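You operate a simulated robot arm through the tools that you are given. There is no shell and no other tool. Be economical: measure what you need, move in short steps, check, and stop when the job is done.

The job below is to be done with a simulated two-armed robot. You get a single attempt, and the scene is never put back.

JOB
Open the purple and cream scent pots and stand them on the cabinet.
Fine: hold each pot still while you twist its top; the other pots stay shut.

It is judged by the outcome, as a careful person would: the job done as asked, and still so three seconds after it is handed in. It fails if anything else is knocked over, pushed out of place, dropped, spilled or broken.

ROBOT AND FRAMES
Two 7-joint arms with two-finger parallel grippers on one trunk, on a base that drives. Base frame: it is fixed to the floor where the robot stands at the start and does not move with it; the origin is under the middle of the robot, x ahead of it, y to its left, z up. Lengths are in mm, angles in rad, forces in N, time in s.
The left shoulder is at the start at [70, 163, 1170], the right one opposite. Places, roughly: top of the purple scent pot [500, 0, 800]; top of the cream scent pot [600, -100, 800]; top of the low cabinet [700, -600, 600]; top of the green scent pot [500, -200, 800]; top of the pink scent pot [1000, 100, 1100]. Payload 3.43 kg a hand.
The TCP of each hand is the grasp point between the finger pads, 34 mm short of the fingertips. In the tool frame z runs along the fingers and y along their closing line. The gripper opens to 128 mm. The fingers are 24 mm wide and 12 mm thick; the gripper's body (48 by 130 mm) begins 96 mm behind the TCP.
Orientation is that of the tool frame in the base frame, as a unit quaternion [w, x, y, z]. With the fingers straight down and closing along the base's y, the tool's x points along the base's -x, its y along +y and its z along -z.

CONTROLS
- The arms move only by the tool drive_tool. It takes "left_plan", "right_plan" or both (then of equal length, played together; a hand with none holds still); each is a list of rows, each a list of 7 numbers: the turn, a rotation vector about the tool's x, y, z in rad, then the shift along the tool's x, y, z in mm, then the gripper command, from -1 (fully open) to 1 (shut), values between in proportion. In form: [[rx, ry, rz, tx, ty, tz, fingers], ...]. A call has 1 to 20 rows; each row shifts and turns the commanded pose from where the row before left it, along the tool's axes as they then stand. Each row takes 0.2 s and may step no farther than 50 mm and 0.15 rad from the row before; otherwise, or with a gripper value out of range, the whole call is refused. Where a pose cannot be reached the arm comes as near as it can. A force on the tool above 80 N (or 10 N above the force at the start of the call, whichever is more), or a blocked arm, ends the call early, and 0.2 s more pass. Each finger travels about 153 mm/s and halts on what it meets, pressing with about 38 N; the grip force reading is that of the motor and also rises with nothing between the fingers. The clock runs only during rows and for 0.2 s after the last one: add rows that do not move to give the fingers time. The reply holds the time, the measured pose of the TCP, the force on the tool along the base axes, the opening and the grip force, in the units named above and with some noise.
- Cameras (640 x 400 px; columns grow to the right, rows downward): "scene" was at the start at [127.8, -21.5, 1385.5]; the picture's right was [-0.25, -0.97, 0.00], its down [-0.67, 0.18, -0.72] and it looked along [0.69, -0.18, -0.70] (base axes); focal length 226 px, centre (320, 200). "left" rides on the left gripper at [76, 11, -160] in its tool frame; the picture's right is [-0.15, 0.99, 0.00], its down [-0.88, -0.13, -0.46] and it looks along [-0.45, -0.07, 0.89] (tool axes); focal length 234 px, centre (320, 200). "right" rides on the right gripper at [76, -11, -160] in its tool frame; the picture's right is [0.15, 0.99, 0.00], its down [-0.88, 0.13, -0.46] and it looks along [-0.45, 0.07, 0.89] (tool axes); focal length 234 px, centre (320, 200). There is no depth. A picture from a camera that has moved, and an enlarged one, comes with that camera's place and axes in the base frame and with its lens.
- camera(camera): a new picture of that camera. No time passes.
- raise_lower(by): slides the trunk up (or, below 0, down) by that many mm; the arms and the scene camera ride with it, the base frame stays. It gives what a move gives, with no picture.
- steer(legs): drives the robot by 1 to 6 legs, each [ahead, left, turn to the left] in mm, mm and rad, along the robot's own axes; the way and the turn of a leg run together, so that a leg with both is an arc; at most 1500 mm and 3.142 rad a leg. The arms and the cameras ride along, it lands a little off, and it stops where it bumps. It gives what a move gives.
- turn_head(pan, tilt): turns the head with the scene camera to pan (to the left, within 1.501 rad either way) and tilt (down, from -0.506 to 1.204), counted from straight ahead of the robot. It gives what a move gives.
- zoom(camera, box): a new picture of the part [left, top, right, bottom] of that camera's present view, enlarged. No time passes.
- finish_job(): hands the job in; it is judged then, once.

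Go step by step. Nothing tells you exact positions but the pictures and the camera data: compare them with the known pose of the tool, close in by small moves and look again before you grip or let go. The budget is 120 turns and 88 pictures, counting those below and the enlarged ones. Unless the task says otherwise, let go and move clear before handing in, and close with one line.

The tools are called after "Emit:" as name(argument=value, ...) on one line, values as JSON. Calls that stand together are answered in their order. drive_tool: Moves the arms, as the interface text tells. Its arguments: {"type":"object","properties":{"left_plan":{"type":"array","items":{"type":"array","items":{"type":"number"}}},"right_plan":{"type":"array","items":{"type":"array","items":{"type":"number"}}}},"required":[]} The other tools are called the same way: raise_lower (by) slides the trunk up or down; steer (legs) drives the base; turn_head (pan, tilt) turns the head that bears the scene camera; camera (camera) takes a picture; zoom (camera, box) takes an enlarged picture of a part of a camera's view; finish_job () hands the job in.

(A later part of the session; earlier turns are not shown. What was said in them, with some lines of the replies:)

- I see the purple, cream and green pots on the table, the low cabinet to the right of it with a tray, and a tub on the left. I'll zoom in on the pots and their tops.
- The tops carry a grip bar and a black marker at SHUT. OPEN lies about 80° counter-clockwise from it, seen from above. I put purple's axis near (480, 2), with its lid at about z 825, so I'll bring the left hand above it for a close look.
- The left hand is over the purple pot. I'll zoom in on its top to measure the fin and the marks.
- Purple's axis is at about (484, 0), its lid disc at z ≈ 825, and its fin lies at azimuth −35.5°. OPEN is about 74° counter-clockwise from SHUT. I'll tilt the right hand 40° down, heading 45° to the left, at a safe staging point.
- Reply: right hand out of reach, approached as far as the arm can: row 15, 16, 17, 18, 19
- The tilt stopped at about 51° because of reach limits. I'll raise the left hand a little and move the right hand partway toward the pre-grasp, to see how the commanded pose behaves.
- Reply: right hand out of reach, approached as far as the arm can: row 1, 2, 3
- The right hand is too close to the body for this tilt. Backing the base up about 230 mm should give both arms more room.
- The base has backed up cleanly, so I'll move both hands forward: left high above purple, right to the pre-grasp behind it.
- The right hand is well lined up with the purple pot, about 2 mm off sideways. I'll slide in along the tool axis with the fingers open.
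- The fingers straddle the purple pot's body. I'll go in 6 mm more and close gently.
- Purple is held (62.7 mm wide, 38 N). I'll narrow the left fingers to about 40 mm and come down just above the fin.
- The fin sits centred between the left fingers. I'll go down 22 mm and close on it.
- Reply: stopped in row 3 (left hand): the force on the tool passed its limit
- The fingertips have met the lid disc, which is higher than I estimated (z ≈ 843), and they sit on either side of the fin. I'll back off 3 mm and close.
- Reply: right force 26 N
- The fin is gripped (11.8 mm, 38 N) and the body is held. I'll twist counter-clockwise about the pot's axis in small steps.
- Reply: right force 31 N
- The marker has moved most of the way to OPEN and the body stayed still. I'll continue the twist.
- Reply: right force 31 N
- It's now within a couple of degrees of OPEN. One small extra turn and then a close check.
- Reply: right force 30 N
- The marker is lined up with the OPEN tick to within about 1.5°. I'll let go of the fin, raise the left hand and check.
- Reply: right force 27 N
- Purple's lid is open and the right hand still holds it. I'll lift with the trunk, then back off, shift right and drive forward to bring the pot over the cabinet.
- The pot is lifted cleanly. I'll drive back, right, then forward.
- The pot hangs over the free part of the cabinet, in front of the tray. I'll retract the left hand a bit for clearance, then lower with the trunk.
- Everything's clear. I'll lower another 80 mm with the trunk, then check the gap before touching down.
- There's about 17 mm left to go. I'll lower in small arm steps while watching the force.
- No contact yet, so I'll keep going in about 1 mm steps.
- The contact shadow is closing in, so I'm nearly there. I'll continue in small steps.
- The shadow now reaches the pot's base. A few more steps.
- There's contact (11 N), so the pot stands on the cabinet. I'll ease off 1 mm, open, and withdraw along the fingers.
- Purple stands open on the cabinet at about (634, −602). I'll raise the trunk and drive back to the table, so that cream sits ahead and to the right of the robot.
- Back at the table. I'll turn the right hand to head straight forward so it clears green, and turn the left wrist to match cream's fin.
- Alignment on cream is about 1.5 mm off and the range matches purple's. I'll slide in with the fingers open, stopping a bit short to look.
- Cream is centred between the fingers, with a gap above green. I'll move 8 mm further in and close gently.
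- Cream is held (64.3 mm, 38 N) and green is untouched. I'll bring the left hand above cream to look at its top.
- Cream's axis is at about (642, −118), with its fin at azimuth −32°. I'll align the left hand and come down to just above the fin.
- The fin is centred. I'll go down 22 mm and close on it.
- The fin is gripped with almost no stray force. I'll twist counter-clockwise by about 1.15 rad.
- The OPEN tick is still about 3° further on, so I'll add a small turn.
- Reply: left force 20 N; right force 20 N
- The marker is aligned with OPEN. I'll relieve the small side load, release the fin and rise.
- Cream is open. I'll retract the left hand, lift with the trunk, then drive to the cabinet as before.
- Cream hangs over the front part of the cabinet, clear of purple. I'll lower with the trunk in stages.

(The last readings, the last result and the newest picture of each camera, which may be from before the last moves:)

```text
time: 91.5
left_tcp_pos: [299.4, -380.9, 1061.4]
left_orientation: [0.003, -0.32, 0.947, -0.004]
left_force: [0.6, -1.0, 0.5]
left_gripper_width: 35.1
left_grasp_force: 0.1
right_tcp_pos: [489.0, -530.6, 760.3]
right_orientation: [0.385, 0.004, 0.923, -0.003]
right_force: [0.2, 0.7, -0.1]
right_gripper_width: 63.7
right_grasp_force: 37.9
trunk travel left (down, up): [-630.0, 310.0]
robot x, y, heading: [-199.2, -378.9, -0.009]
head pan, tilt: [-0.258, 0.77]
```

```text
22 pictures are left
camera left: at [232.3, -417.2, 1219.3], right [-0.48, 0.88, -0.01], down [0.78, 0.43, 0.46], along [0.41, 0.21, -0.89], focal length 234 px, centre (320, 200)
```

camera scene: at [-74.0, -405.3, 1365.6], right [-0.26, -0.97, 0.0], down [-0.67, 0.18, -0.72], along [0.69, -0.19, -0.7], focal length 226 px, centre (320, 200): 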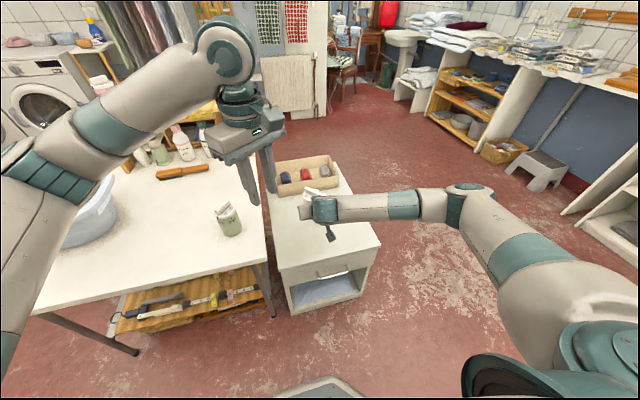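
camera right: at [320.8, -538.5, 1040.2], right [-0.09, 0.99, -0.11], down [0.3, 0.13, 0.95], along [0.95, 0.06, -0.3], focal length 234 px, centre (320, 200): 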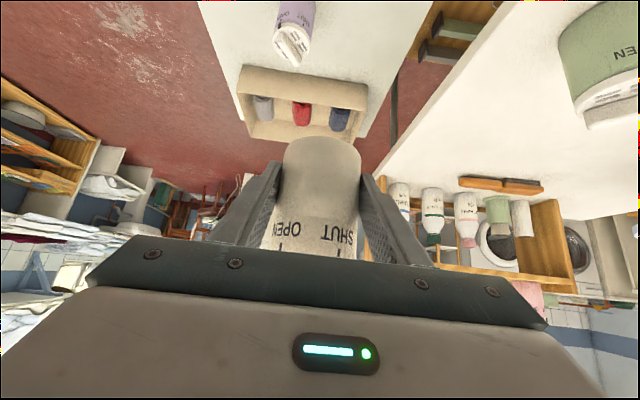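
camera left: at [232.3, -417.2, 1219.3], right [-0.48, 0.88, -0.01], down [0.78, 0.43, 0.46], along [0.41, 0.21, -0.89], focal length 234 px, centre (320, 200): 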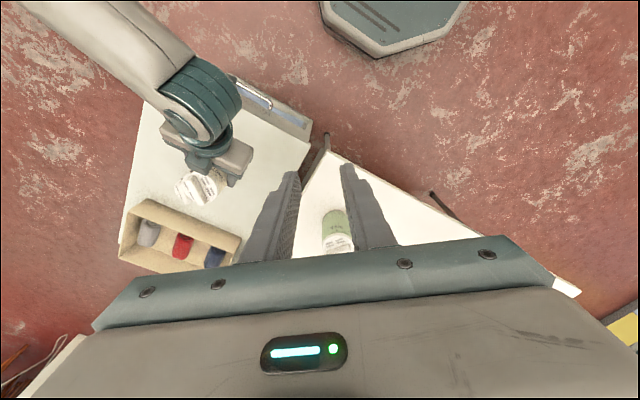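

All clear. I'll lower another 145 mm and then finish with fine arm steps.

Emit:
raise_lower(by=-145)

Emit:
camera(camera="right")

Emit:
camera(camera="scene")

```text
time: 93.2
left_tcp_pos: [299.8, -380.9, 915.9]
left_orientation: [0.003, -0.32, 0.948, -0.005]
left_force: [0.8, -0.3, -0.3]
left_gripper_width: 35.4
left_grasp_force: 0.2
right_tcp_pos: [489.2, -529.8, 614.8]
right_orientation: [0.386, 0.003, 0.923, -0.003]
right_force: [0.2, 0.2, -0.4]
right_gripper_width: 63.7
right_grasp_force: 38.2
trunk travel left (down, up): [-485.0, 455.0]
robot x, y, heading: [-204.8, -380.9, -0.005]
head pan, tilt: [-0.258, 0.77]
```

```text
21 pictures are left
camera right: at [322.1, -538.5, 674.4], right [-0.09, 0.99, -0.11], down [0.3, 0.13, 0.95], along [0.95, 0.06, -0.31], focal length 234 px, centre (320, 200)
```

right: 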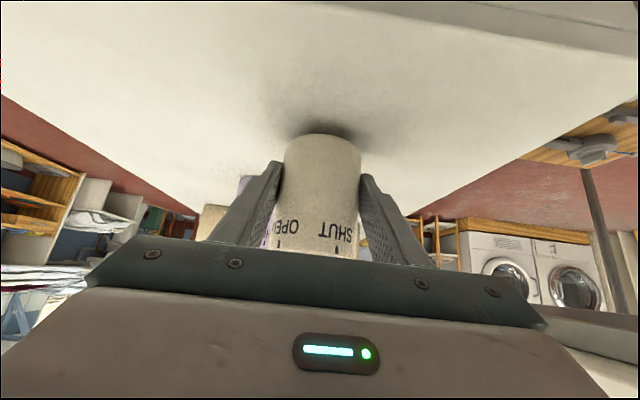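

```text
20 pictures are left
camera scene: at [-74.1, -405.3, 1220.6], right [-0.26, -0.97, 0.0], down [-0.67, 0.18, -0.72], along [0.69, -0.19, -0.7], focal length 226 px, centre (320, 200)
```

scene: 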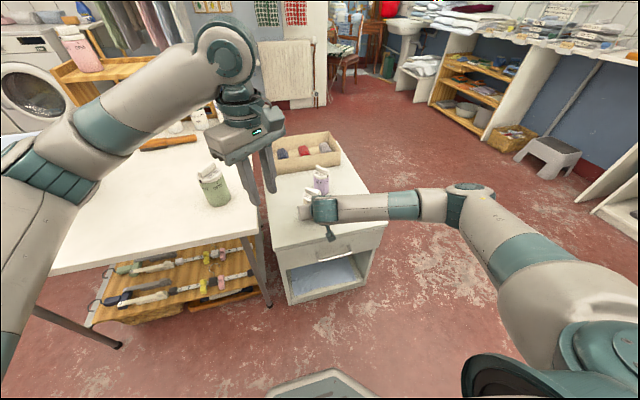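

Purple is safely beyond, and the gap under cream is about 15 mm. I'll lower in small steps.

Emit:
drive_tool(right_plan=[[0, 0, 0, 1.42, 0, 1.4, 1], [0, 0, 0, 1.42, 0, 1.4, 1], [0, 0, 0, 1.42, 0, 1.4, 1], [0, 0, 0, 1.42, 0, 1.4, 1], [0, 0, 0, 0.75, 0, 0.75, 1], [0, 0, 0, 0.75, 0, 0.75, 1], [0, 0, 0, 0.75, 0, 0.75, 1], [0, 0, 0, 0.75, 0, 0.75, 1], [0, 0, 0, 0, 0, 0, 1]])

```text
time: 95.2
left_tcp_pos: [298.9, -380.8, 915.6]
left_orientation: [0.003, -0.32, 0.947, -0.004]
left_force: [0.3, -0.7, -0.1]
left_gripper_width: 35.1
left_grasp_force: 0.0
right_tcp_pos: [488.0, -530.9, 603.0]
right_orientation: [0.385, 0.004, 0.923, -0.003]
right_force: [0.1, 0.7, -1.2]
right_gripper_width: 63.7
right_grasp_force: 37.6
trunk travel left (down, up): [-485.0, 455.0]
robot x, y, heading: [-201.3, -382.5, -0.007]
head pan, tilt: [-0.258, 0.77]
```

Emit:
drive_tool(right_plan=[[0, 0, 0, 0.75, 0, 0.75, 1], [0, 0, 0, 0.75, 0, 0.75, 1], [0, 0, 0, 0.75, 0, 0.75, 1], [0, 0, 0, 0, 0, 0, 1]])

Emit:
zoom(camera="right", box=[200, 60, 440, 210])

```text
time: 96.2
left_tcp_pos: [297.9, -381.4, 916.1]
left_orientation: [0.003, -0.32, 0.947, -0.005]
left_force: [0.6, -0.1, -0.6]
left_gripper_width: 35.3
left_grasp_force: 0.1
right_tcp_pos: [489.7, -530.4, 602.0]
right_orientation: [0.387, 0.005, 0.922, -0.003]
right_force: [-1.6, -2.7, 17.1]
right_gripper_width: 63.5
right_grasp_force: 37.8
trunk travel left (down, up): [-485.0, 455.0]
robot x, y, heading: [-199.3, -385.2, -0.007]
head pan, tilt: [-0.258, 0.77]
```

```text
2.67 times, centred on (320, 135) of right
camera zoom: at [322.4, -538.0, 660.5], right [-0.09, 0.99, -0.11], down [0.29, 0.13, 0.95], along [0.95, 0.06, -0.3], focal length 624 px, centre (320, 373)
```

zoom: 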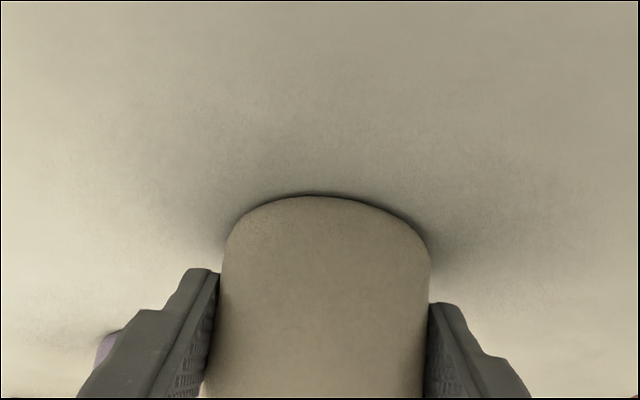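

Contact at 17 N, so cream stands on the cabinet. I'll ease off, open and withdraw along the fingers.

Emit:
drive_tool(right_plan=[[0, 0, 0, -1.2, 0, -1.2, 1], [0, 0, 0, 0, 0, 0, -0.1], [0, 0, 0, 0, 0, 0, -0.3], [0, 0, 0, 0, 0, 0, -0.7], [0, 0, 0, 0, 0, 0, -0.7], [0, 0, 0, 0, 0, -30, -0.7], [0, 0, 0, 0, 0, -40, -0.7], [0, 0, 0, 0, 0, -40, -0.7], [0, 0, 0, 0, 0, -40, -0.7], [0, 0, 0, 0, 0, 0, -0.7]])

Emit:
raise_lower(by=150)

Emit:
steer(legs=[[-150, 0, 0]])

Emit:
camera(camera="scene")

Emit:
camera(camera="right")

```text
time: 98.4
left_tcp_pos: [299.7, -380.7, 915.2]
left_orientation: [0.003, -0.32, 0.947, -0.004]
left_force: [0.6, -0.2, -0.2]
left_gripper_width: 35.2
left_grasp_force: 0.1
right_tcp_pos: [382.3, -528.4, 707.4]
right_orientation: [0.384, 0.005, 0.923, -0.003]
right_force: [0.1, -0.3, -0.3]
right_gripper_width: 108.5
right_grasp_force: 0.0
trunk travel left (down, up): [-485.0, 455.0]
robot x, y, heading: [-203.7, -382.9, -0.005]
head pan, tilt: [-0.258, 0.77]
```

```text
time: 100.2
left_tcp_pos: [300.8, -381.1, 1065.4]
left_orientation: [0.004, -0.32, 0.948, -0.004]
left_force: [0.2, 0.2, -0.4]
left_gripper_width: 35.2
left_grasp_force: 0.0
right_tcp_pos: [381.1, -528.9, 856.5]
right_orientation: [0.384, 0.005, 0.923, -0.004]
right_force: [-0.5, 0.4, 0.1]
right_gripper_width: 108.9
right_grasp_force: 0.0
trunk travel left (down, up): [-635.0, 305.0]
robot x, y, heading: [-205.7, -384.2, -0.008]
head pan, tilt: [-0.258, 0.77]
```

```text
time: 101.6
left_tcp_pos: [150.6, -378.8, 1064.6]
left_orientation: [0.004, -0.322, 0.947, -0.005]
left_force: [-0.1, -0.3, -0.1]
left_gripper_width: 35.2
left_grasp_force: 0.0
right_tcp_pos: [231.8, -526.1, 857.0]
right_orientation: [0.385, 0.002, 0.923, -0.003]
right_force: [-0.9, 0.3, -0.1]
right_gripper_width: 108.7
right_grasp_force: 0.0
trunk travel left (down, up): [-635.0, 305.0]
robot x, y, heading: [-351.5, -383.6, -0.005]
head pan, tilt: [-0.258, 0.77]
```

```text
18 pictures are left
camera scene: at [-223.4, -404.2, 1370.5], right [-0.26, -0.97, 0.0], down [-0.67, 0.18, -0.72], along [0.69, -0.18, -0.7], focal length 226 px, centre (320, 200)
```

scene: 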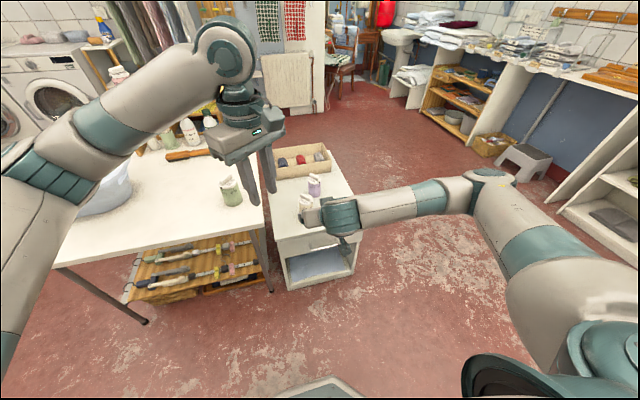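

```text
17 pictures are left
camera right: at [66.5, -534.9, 915.7], right [-0.1, 0.99, -0.11], down [0.3, 0.13, 0.95], along [0.95, 0.06, -0.31], focal length 234 px, centre (320, 200)
```

right: 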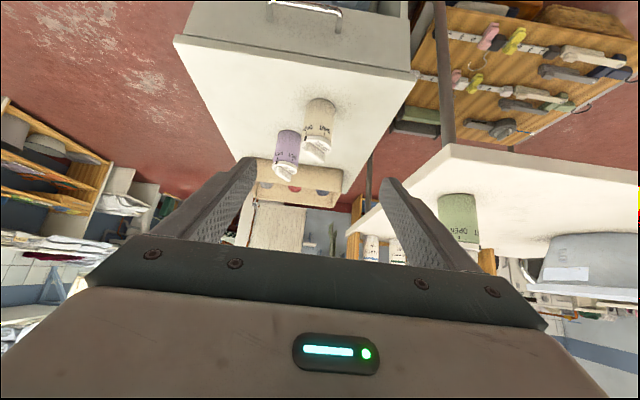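

Both pots stand upright on the cabinet. I'll zoom in for a last check of the markers.

Emit:
zoom(camera="right", box=[260, 90, 350, 190])

Emit:
zoom(camera="scene", box=[200, 140, 360, 240])

```text
4.00 times, centred on (305, 140) of right
camera zoom: at [66.5, -534.9, 915.7], right [-0.1, 0.99, -0.11], down [0.3, 0.13, 0.95], along [0.95, 0.06, -0.31], focal length 937 px, centre (380, 440)
```

zoom: 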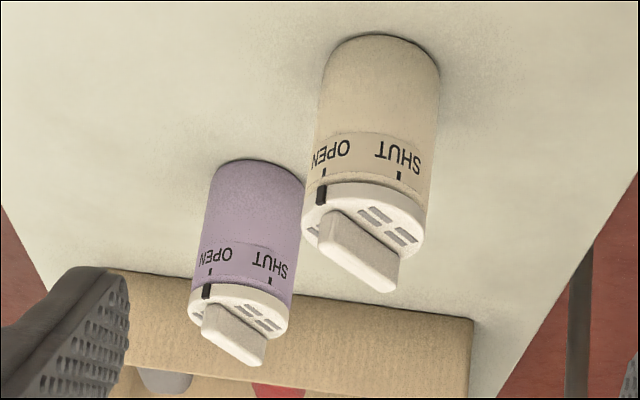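

```text
4.00 times, centred on (280, 190) of scene
camera zoom: at [-223.4, -404.2, 1370.5], right [-0.26, -0.97, 0.0], down [-0.67, 0.18, -0.72], along [0.69, -0.18, -0.7], focal length 903 px, centre (480, 240)
```

zoom: 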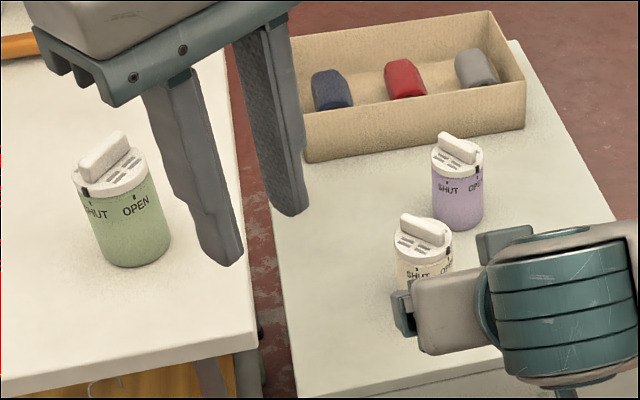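

Both markers are at OPEN, both pots stand on the cabinet, green is shut and in place, and both hands are clear. I'm handing the job in.

Emit:
finish_job()

```text
The job is handed in.
```

The purple and cream scent pots are both open and standing on the cabinet. The green and pink pots were left shut and in place, and I handed the job in.
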